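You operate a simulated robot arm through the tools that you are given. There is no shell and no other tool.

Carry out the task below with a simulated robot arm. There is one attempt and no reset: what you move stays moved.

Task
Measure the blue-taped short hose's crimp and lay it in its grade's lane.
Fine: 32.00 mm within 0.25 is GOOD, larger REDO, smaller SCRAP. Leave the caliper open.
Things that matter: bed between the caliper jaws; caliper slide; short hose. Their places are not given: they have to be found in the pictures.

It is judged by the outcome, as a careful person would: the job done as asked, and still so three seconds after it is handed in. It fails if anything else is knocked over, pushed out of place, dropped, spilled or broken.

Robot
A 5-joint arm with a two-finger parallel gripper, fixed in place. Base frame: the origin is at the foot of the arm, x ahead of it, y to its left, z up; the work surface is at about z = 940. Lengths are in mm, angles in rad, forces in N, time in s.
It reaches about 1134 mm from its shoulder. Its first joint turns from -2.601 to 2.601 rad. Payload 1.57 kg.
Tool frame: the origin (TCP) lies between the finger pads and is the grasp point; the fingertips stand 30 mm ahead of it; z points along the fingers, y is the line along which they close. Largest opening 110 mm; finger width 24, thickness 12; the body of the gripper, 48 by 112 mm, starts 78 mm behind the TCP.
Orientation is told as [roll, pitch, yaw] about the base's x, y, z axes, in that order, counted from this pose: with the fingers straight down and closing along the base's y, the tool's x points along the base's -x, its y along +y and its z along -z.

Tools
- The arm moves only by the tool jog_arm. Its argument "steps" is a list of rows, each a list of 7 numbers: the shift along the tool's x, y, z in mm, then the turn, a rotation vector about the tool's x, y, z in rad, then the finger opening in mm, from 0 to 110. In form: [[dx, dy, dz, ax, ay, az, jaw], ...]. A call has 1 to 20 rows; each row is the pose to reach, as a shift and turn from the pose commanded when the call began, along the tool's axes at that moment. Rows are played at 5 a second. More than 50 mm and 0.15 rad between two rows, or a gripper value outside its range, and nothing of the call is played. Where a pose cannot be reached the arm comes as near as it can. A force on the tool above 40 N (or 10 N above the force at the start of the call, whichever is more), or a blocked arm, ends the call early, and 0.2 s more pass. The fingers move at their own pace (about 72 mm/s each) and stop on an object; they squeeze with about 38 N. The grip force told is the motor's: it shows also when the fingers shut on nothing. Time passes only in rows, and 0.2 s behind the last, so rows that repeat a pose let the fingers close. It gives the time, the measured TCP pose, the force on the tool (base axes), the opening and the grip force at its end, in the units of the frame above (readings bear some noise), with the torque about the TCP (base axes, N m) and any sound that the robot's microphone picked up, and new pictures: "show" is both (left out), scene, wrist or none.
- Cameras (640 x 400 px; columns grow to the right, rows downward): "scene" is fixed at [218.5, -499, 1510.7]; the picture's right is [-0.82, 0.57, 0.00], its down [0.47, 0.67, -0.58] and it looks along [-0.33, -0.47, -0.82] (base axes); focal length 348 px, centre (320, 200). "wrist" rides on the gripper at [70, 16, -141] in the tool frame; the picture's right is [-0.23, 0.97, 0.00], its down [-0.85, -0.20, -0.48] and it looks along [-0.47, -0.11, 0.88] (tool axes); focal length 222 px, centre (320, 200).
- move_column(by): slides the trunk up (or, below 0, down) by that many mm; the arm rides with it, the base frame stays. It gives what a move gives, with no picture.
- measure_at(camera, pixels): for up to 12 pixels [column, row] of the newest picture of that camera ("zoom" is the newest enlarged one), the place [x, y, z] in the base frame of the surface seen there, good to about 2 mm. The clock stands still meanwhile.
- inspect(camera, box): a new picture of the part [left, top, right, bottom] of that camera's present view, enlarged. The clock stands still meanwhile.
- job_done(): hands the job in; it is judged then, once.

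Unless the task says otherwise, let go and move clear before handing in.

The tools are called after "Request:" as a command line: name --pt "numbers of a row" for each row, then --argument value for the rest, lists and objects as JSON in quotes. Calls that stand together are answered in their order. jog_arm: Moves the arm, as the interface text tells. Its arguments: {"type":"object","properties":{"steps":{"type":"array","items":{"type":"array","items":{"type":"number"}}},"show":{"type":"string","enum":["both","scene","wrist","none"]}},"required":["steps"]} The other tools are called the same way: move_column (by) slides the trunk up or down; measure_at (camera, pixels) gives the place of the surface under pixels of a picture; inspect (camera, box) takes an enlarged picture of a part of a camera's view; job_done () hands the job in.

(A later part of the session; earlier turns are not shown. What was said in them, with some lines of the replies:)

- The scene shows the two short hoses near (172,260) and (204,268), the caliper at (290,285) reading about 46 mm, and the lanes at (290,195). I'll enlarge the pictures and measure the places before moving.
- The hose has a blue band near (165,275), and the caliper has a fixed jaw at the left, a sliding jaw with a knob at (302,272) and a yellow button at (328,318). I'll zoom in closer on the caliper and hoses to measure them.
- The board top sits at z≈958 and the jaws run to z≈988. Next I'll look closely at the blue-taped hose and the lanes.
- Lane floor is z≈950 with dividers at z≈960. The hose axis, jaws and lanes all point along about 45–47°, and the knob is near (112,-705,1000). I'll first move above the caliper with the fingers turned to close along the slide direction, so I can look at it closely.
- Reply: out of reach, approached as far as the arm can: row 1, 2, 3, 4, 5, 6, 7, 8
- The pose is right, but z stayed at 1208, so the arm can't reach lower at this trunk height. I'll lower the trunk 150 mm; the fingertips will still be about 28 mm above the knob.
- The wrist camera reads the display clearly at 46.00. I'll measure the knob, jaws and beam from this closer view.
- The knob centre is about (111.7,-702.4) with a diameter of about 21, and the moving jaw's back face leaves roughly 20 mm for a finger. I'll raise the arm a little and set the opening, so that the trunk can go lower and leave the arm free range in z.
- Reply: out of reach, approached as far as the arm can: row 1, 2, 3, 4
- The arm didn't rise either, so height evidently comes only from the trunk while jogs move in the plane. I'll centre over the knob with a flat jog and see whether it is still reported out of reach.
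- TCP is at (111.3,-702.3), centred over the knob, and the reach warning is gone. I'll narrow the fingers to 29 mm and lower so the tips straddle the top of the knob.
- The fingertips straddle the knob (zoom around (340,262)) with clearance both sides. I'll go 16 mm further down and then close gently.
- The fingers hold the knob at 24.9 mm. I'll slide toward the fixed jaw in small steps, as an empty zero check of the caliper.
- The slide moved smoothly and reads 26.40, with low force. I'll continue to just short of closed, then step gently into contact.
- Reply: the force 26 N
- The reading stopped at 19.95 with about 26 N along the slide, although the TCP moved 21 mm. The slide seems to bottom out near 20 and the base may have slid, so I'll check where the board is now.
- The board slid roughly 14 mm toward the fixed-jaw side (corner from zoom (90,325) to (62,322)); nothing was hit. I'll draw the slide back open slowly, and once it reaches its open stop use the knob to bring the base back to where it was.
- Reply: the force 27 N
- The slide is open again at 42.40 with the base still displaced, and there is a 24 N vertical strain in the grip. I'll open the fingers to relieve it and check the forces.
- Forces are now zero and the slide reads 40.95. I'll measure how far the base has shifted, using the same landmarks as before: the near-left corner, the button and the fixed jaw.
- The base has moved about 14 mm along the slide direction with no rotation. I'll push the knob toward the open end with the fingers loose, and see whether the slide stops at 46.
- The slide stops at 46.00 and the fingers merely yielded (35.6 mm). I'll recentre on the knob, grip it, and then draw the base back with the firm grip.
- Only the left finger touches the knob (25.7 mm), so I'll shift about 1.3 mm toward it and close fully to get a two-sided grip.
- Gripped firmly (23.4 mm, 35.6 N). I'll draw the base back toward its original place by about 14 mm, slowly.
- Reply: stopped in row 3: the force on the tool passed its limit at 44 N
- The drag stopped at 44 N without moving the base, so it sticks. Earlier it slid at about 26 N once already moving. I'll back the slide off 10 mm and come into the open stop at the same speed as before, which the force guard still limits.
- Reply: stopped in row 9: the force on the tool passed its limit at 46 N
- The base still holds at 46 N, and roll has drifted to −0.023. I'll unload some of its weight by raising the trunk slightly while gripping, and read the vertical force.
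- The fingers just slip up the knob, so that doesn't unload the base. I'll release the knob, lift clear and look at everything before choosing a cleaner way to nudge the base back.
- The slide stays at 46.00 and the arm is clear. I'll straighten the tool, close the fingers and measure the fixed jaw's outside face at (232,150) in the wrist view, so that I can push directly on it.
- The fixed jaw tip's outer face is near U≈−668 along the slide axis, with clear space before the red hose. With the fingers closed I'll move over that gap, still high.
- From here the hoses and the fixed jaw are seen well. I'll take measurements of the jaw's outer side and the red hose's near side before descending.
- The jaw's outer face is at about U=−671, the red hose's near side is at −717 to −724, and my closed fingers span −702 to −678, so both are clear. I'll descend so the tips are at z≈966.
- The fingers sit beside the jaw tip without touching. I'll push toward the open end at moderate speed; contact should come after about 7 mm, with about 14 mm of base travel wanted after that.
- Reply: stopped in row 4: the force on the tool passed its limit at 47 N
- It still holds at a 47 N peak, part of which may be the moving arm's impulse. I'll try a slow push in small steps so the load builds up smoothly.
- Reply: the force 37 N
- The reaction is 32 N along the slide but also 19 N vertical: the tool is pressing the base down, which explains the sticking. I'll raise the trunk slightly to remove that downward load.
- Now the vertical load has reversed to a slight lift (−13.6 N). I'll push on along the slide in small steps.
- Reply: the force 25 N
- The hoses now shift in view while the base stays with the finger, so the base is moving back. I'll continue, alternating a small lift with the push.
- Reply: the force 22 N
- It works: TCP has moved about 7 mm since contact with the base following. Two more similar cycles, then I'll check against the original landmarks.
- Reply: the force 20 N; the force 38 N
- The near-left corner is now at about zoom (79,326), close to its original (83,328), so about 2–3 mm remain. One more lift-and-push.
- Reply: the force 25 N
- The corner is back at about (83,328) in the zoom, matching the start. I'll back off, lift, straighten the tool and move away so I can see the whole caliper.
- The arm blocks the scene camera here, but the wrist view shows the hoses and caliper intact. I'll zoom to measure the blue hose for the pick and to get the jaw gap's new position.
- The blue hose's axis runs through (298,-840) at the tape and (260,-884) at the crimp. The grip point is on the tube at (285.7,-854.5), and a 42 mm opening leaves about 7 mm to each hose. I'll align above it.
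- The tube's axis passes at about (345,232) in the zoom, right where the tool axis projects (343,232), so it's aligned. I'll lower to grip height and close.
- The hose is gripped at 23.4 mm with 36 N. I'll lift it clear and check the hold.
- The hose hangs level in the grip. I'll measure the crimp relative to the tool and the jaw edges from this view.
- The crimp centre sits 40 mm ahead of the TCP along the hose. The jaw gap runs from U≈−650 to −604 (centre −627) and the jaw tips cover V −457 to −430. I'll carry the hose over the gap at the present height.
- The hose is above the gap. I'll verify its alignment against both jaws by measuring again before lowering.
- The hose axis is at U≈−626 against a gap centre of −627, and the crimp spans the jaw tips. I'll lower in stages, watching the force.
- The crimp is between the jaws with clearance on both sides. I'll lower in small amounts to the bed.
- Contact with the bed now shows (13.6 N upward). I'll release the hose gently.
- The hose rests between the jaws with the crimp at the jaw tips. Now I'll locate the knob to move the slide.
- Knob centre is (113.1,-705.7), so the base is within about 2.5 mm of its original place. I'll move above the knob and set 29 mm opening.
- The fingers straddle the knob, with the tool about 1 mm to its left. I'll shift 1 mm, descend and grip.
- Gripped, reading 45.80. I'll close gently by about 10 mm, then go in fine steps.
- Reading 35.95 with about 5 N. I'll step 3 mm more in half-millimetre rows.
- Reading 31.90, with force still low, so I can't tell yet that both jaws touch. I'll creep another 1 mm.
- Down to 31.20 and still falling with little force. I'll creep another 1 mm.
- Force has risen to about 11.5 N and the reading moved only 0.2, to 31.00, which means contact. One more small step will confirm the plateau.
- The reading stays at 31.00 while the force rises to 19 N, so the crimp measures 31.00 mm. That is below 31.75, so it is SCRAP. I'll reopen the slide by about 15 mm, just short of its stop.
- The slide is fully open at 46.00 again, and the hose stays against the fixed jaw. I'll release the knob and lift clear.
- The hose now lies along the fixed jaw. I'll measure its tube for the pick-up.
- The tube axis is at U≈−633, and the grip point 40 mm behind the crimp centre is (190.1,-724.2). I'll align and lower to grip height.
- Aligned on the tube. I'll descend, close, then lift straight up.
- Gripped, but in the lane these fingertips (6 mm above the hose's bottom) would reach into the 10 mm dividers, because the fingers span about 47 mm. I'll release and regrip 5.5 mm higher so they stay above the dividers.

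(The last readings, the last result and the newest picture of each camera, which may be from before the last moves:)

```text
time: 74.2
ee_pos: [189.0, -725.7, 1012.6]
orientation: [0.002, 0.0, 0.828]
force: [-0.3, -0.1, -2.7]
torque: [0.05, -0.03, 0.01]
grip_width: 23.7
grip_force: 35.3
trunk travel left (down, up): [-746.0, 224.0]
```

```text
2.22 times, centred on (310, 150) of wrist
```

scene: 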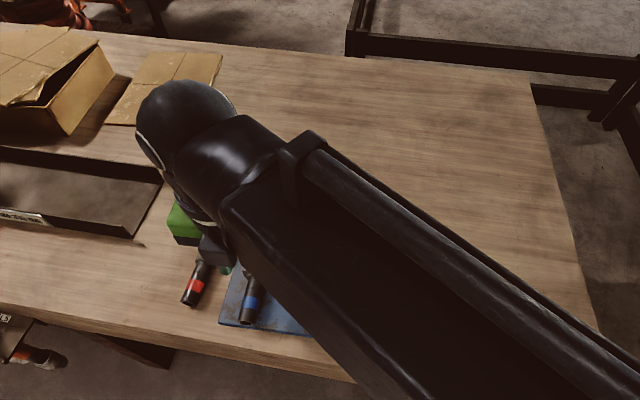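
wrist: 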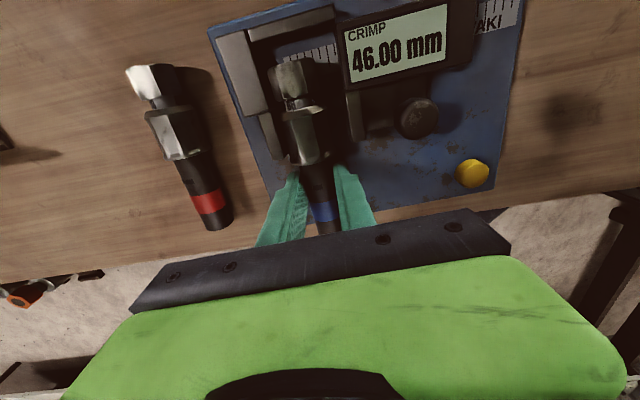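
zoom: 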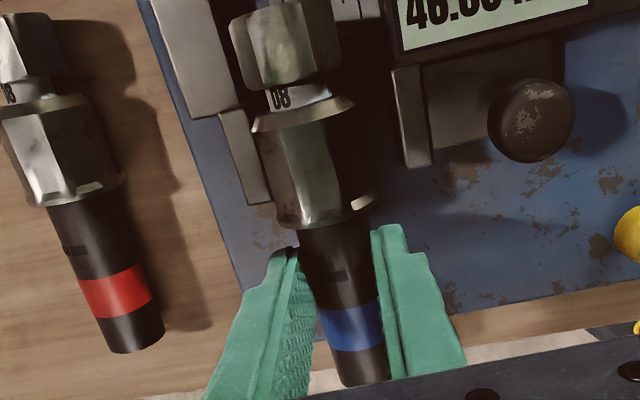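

The hose is held securely (2.7 N weight). I'll raise it well clear and carry it over the SCRAP lane, the one at the right with the pink label.

Request:
move_column --by 75

Request:
jog_arm --pt "20 8 0 0 0 0.01 15" --pt "50 19 0 0 0 0.02 15" --pt "80 31 0 0 0 0.03 15" --pt "110 42 0 0 0 0.045 15" --pt "140 54 0 0 0 0.06 15" --pt "170 65 0 0 0 0.072 15" --pt "186.6 71.6 0 0 0 0.072 15" --pt "186.6 71.6 0 0 0 0.072 15" --show "both"

Request:
inspect --camera "wrist" --box '[180, 40, 460, 240]'

```text
time: 75.3
ee_pos: [189.8, -724.5, 1088.2]
orientation: [0.003, 0.0, 0.826]
force: [0.8, 0.4, -1.6]
torque: [0.08, -0.02, -0.04]
grip_width: 23.5
grip_force: 35.7
trunk travel left (down, up): [-821.0, 149.0]
```

```text
time: 77.1
ee_pos: [11.3, -814.6, 1088.2]
orientation: [0.003, 0.0, 0.754]
force: [0.7, -1.3, -2.4]
torque: [0.07, -0.06, -0.03]
grip_width: 23.7
grip_force: 35.7
trunk travel left (down, up): [-821.0, 149.0]
```

scene: 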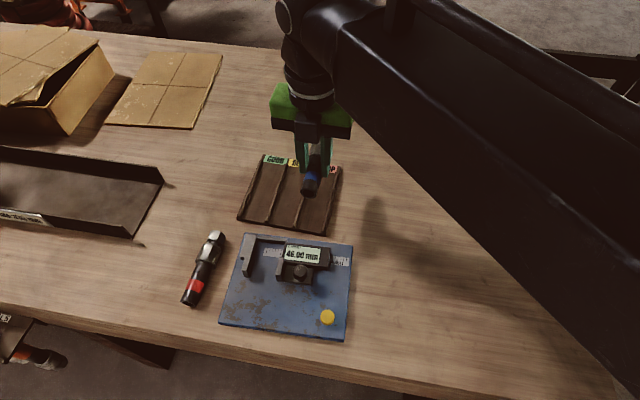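
wrist: 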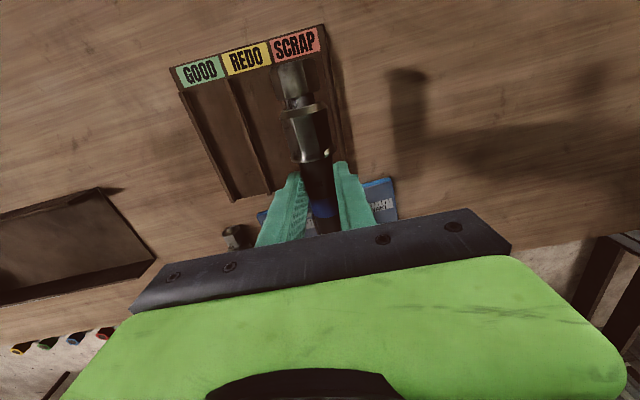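

```text
2.00 times, centred on (320, 140) of wrist
```

zoom: 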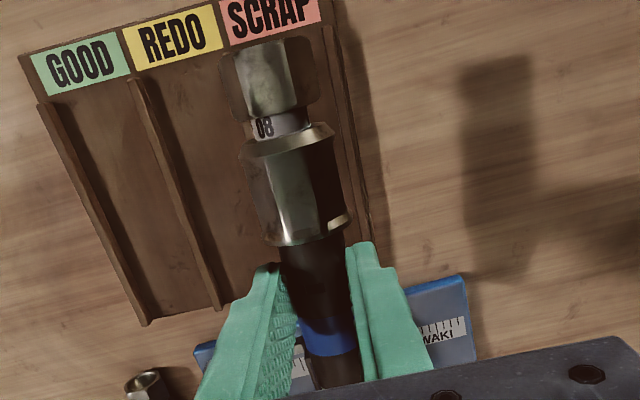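

The scene shows the caliper and red hose in their places. I'll compare the hose axis with the lane dividers from this view.

Request:
measure_at --camera "zoom" --pixels '[[45, 112], [143, 320], [137, 85], [217, 303], [330, 35], [345, 110], [362, 190], [268, 75], [290, 190], [262, 235], [345, 222], [180, 120]]'

Request:
inspect --camera "scene" --box '[220, 130, 360, 250]'

```text
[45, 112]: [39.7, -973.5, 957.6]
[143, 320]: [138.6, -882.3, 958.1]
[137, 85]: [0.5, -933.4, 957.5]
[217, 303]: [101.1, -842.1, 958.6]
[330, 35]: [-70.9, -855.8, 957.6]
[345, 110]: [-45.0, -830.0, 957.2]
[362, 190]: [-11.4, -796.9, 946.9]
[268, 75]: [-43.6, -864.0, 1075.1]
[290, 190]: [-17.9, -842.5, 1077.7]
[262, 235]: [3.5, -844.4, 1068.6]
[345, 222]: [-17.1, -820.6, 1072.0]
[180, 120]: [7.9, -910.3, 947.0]
```

```text
3.33 times, centred on (290, 190) of scene
```

zoom: 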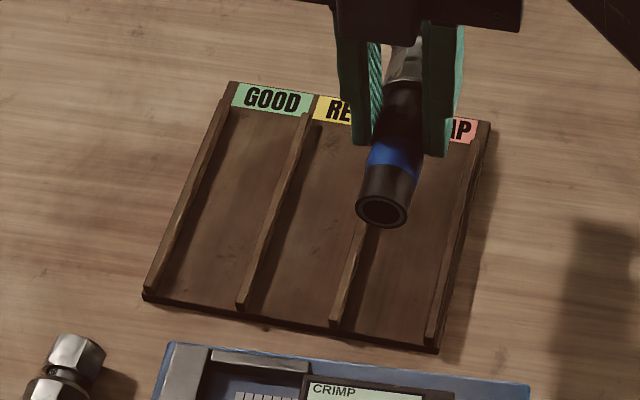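

The hose axis (N≈−605) matches the SCRAP lane's centre (−604), and it fits lengthwise. I'll lower in stages.

Request:
move_column --by -86

Request:
inspect --camera "wrist" --box '[180, 40, 460, 240]'

Request:
inspect --camera "scene" --box '[220, 130, 360, 250]'

```text
time: 78.3
ee_pos: [10.4, -813.5, 1002.0]
orientation: [0.001, 0.0, 0.754]
force: [1.0, 0.3, -3.1]
torque: [0.04, -0.03, 0.0]
grip_width: 23.3
grip_force: 35.4
trunk travel left (down, up): [-735.0, 235.0]
```

```text
2.00 times, centred on (320, 140) of wrist
```

zoom: 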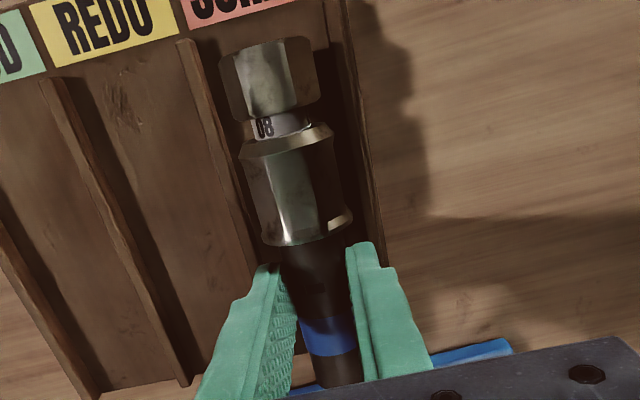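

```text
3.33 times, centred on (290, 190) of scene
```

zoom: 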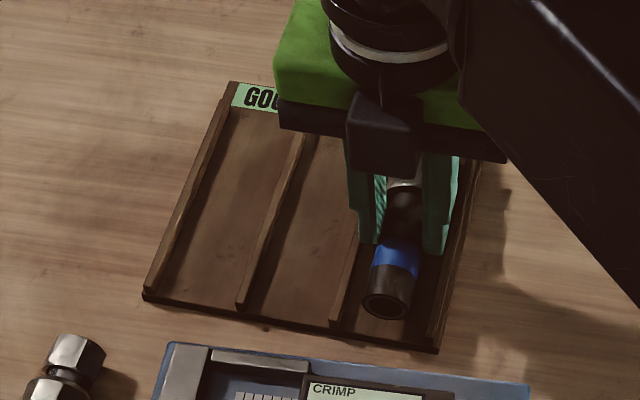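

The hose is in line between the two right-hand dividers. I'll lower the last few millimetres until it touches.

Request:
move_column --by -8

Request:
move_column --by -1.5

```text
time: 78.9
ee_pos: [10.0, -812.5, 994.1]
orientation: [0.002, 0.0, 0.755]
force: [-0.4, -0.2, -2.1]
torque: [0.07, -0.02, -0.03]
grip_width: 23.6
grip_force: 35.8
trunk travel left (down, up): [-727.0, 243.0]
```

```text
time: 79.4
ee_pos: [9.7, -814.5, 992.8]
orientation: [0.002, -0.001, 0.754]
force: [0.3, 0.0, -2.8]
torque: [0.04, -0.02, -0.01]
grip_width: 23.3
grip_force: 35.4
trunk travel left (down, up): [-726.0, 244.0]
```

Request:
move_column --by -1.5

```text
time: 79.9
ee_pos: [10.9, -813.9, 991.2]
orientation: [0.001, 0.002, 0.755]
force: [0.6, -0.6, -2.1]
torque: [0.06, -0.02, 0.05]
grip_width: 23.3
grip_force: 35.3
trunk travel left (down, up): [-724.0, 246.0]
```

Request:
move_column --by -1

```text
time: 80.4
ee_pos: [10.8, -813.8, 990.7]
orientation: [0.0, 0.0, 0.755]
force: [-0.6, -1.2, 2.2]
torque: [-0.2, 0.13, 0.07]
grip_width: 23.5
grip_force: 35.7
trunk travel left (down, up): [-723.0, 247.0]
```

Contact is felt (force went from −2 to +2 N). I'll open only slightly so the fingers don't bear on the dividers, then lift straight up.

Request:
jog_arm --pt "0 0 0 0 0 0 25" --pt "0 0 0 0 0 0 27.5" --pt "0 0 0 0 0 0 27.5" --show "wrist"

Request:
inspect --camera "wrist" --box '[180, 60, 440, 240]'

```text
time: 81.2
ee_pos: [11.6, -813.8, 989.2]
orientation: [0.001, 0.0, 0.758]
force: [-0.5, 0.3, 0.6]
torque: [-0.01, 0.02, -0.01]
grip_width: 27.4
grip_force: 0.2
trunk travel left (down, up): [-723.0, 247.0]
```

wrist: 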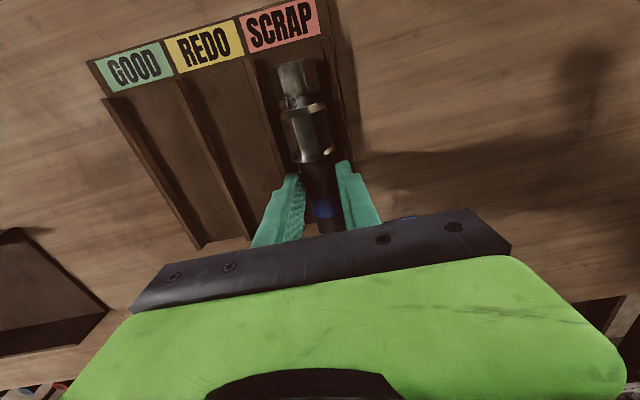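

```text
2.22 times, centred on (310, 150) of wrist
```

zoom: 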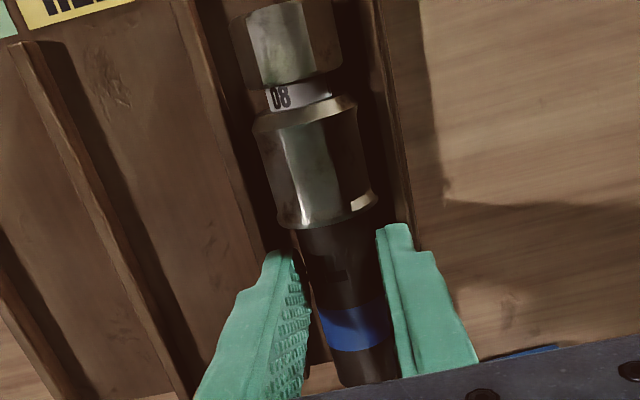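

Released with no load on the fingers (27.4 mm, forces near zero). I'll lift slowly and check that the hose stays.

Request:
move_column --by 20

Request:
move_column --by 80

Request:
inspect --camera "wrist" --box '[180, 40, 460, 240]'

```text
time: 81.9
ee_pos: [10.6, -813.8, 1010.3]
orientation: [0.001, -0.001, 0.756]
force: [-0.3, 0.0, -0.5]
torque: [-0.01, 0.03, 0.01]
grip_width: 27.4
grip_force: 0.1
trunk travel left (down, up): [-743.0, 227.0]
```

```text
time: 83.0
ee_pos: [10.6, -813.8, 1090.3]
orientation: [0.003, 0.0, 0.756]
force: [-0.7, -0.7, 0.1]
torque: [0.01, 0.01, 0.04]
grip_width: 27.5
grip_force: 0.1
trunk travel left (down, up): [-823.0, 147.0]
```

```text
2.00 times, centred on (320, 140) of wrist
```

zoom: 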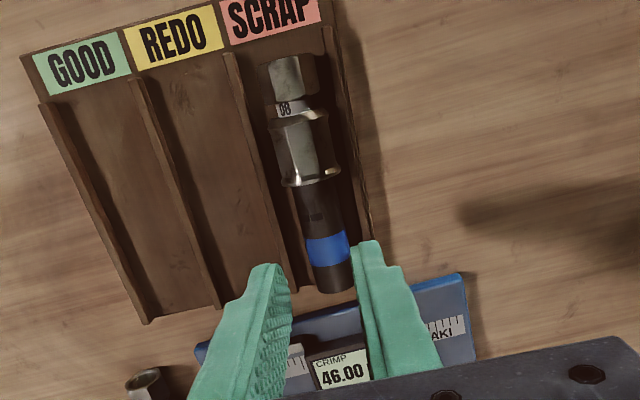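

The hose lies in the SCRAP lane and the caliper reads 46.00, open. I'll withdraw the arm toward its starting place and check the whole scene.

Request:
jog_arm --pt "-20 34 0 0 0 0 40" --pt "-40 68 0 0 0 0 60" --pt "-60 102 0 0 0 0 60" --pt "-80 136 0 0 0 0 60" --pt "-100 170 0 0 0 0 60" --pt "-121 204 0 0 0 0 60" --pt "-121 204 0 0 0 0 60" --show "scene"

Request:
inspect --camera "scene" --box '[215, 225, 365, 345]'

Request:
measure_at --camera "zoom" --pixels '[[90, 325], [500, 385], [530, 75], [185, 98], [447, 310], [443, 310]]'

```text
time: 84.6
ee_pos: [-41.0, -582.5, 1090.2]
orientation: [0.0, 0.001, 0.756]
force: [0.3, 0.3, 0.3]
torque: [0.02, 0.01, 0.0]
grip_width: 59.9
grip_force: 0.0
trunk travel left (down, up): [-823.0, 147.0]
```

scene: 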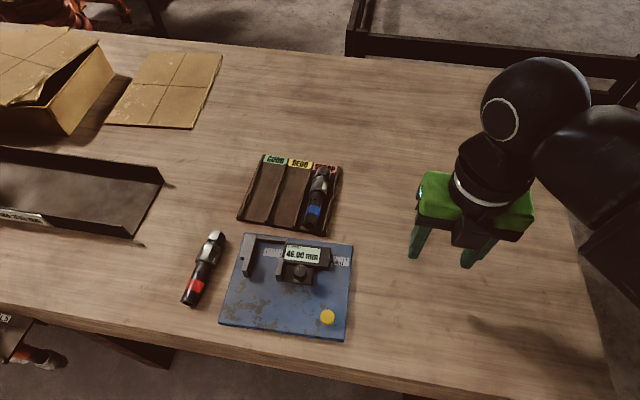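

```text
3.33 times, centred on (290, 285) of scene
```

zoom: 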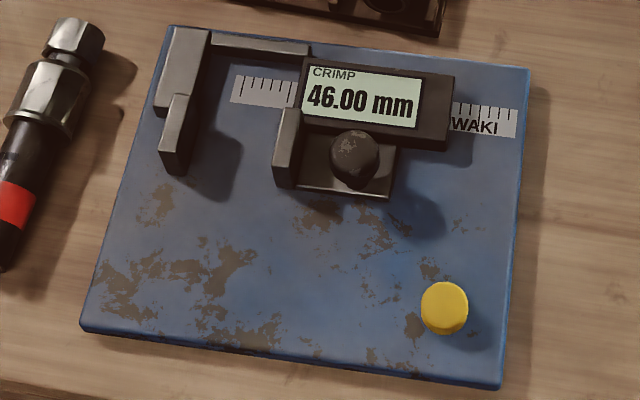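

```text
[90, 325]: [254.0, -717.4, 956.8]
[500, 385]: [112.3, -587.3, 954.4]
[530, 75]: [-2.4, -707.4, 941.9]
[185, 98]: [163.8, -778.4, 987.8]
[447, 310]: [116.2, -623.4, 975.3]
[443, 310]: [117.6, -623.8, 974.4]
```

The caliper base is within about 2 mm of where it started, the display reads 46.00, and the red hose hasn't moved. One last look at the lanes.

Request:
inspect --camera "scene" --box '[230, 145, 350, 240]'

```text
4.21 times, centred on (290, 192) of scene
```

zoom: 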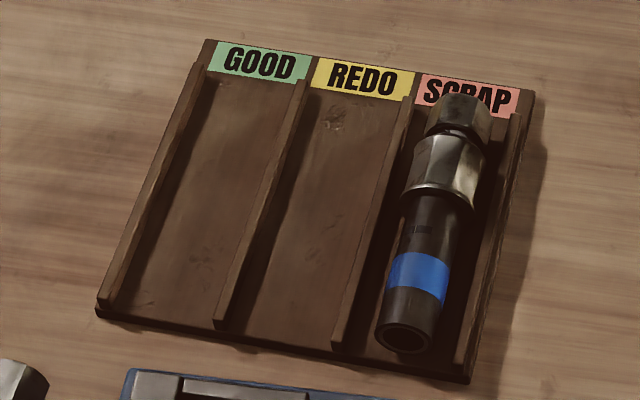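

The blue-taped hose lies flat between the SCRAP dividers, the rack hasn't moved, and the arm is clear with the caliper open. I'm handing in the job.

Request:
job_done

```text
The job is handed in.
```

The blue-taped hose's crimp measured 31.00 mm. That is below the 31.75 mm lower limit, so I laid it in the SCRAP lane. The reading held at 31.00 while the closing force rose from about 11 N to 19 N, so both jaws were in firm contact.

- **Caliper:** it is open and reads 46.00 mm. I could not check its zero, because the slide stops at about 20 mm with nothing between the jaws. The grade relies on its reading as shown.
- **Caliper base was moved:** during that zero check the slide hit its stop and I pushed the whole base about 14 mm. I pushed it back, and it now sits within about 2 mm of where it started.
- **Everything else:** the red-taped hose and the lane rack are where they were, and nothing was dropped or knocked over. The arm is clear of the work.
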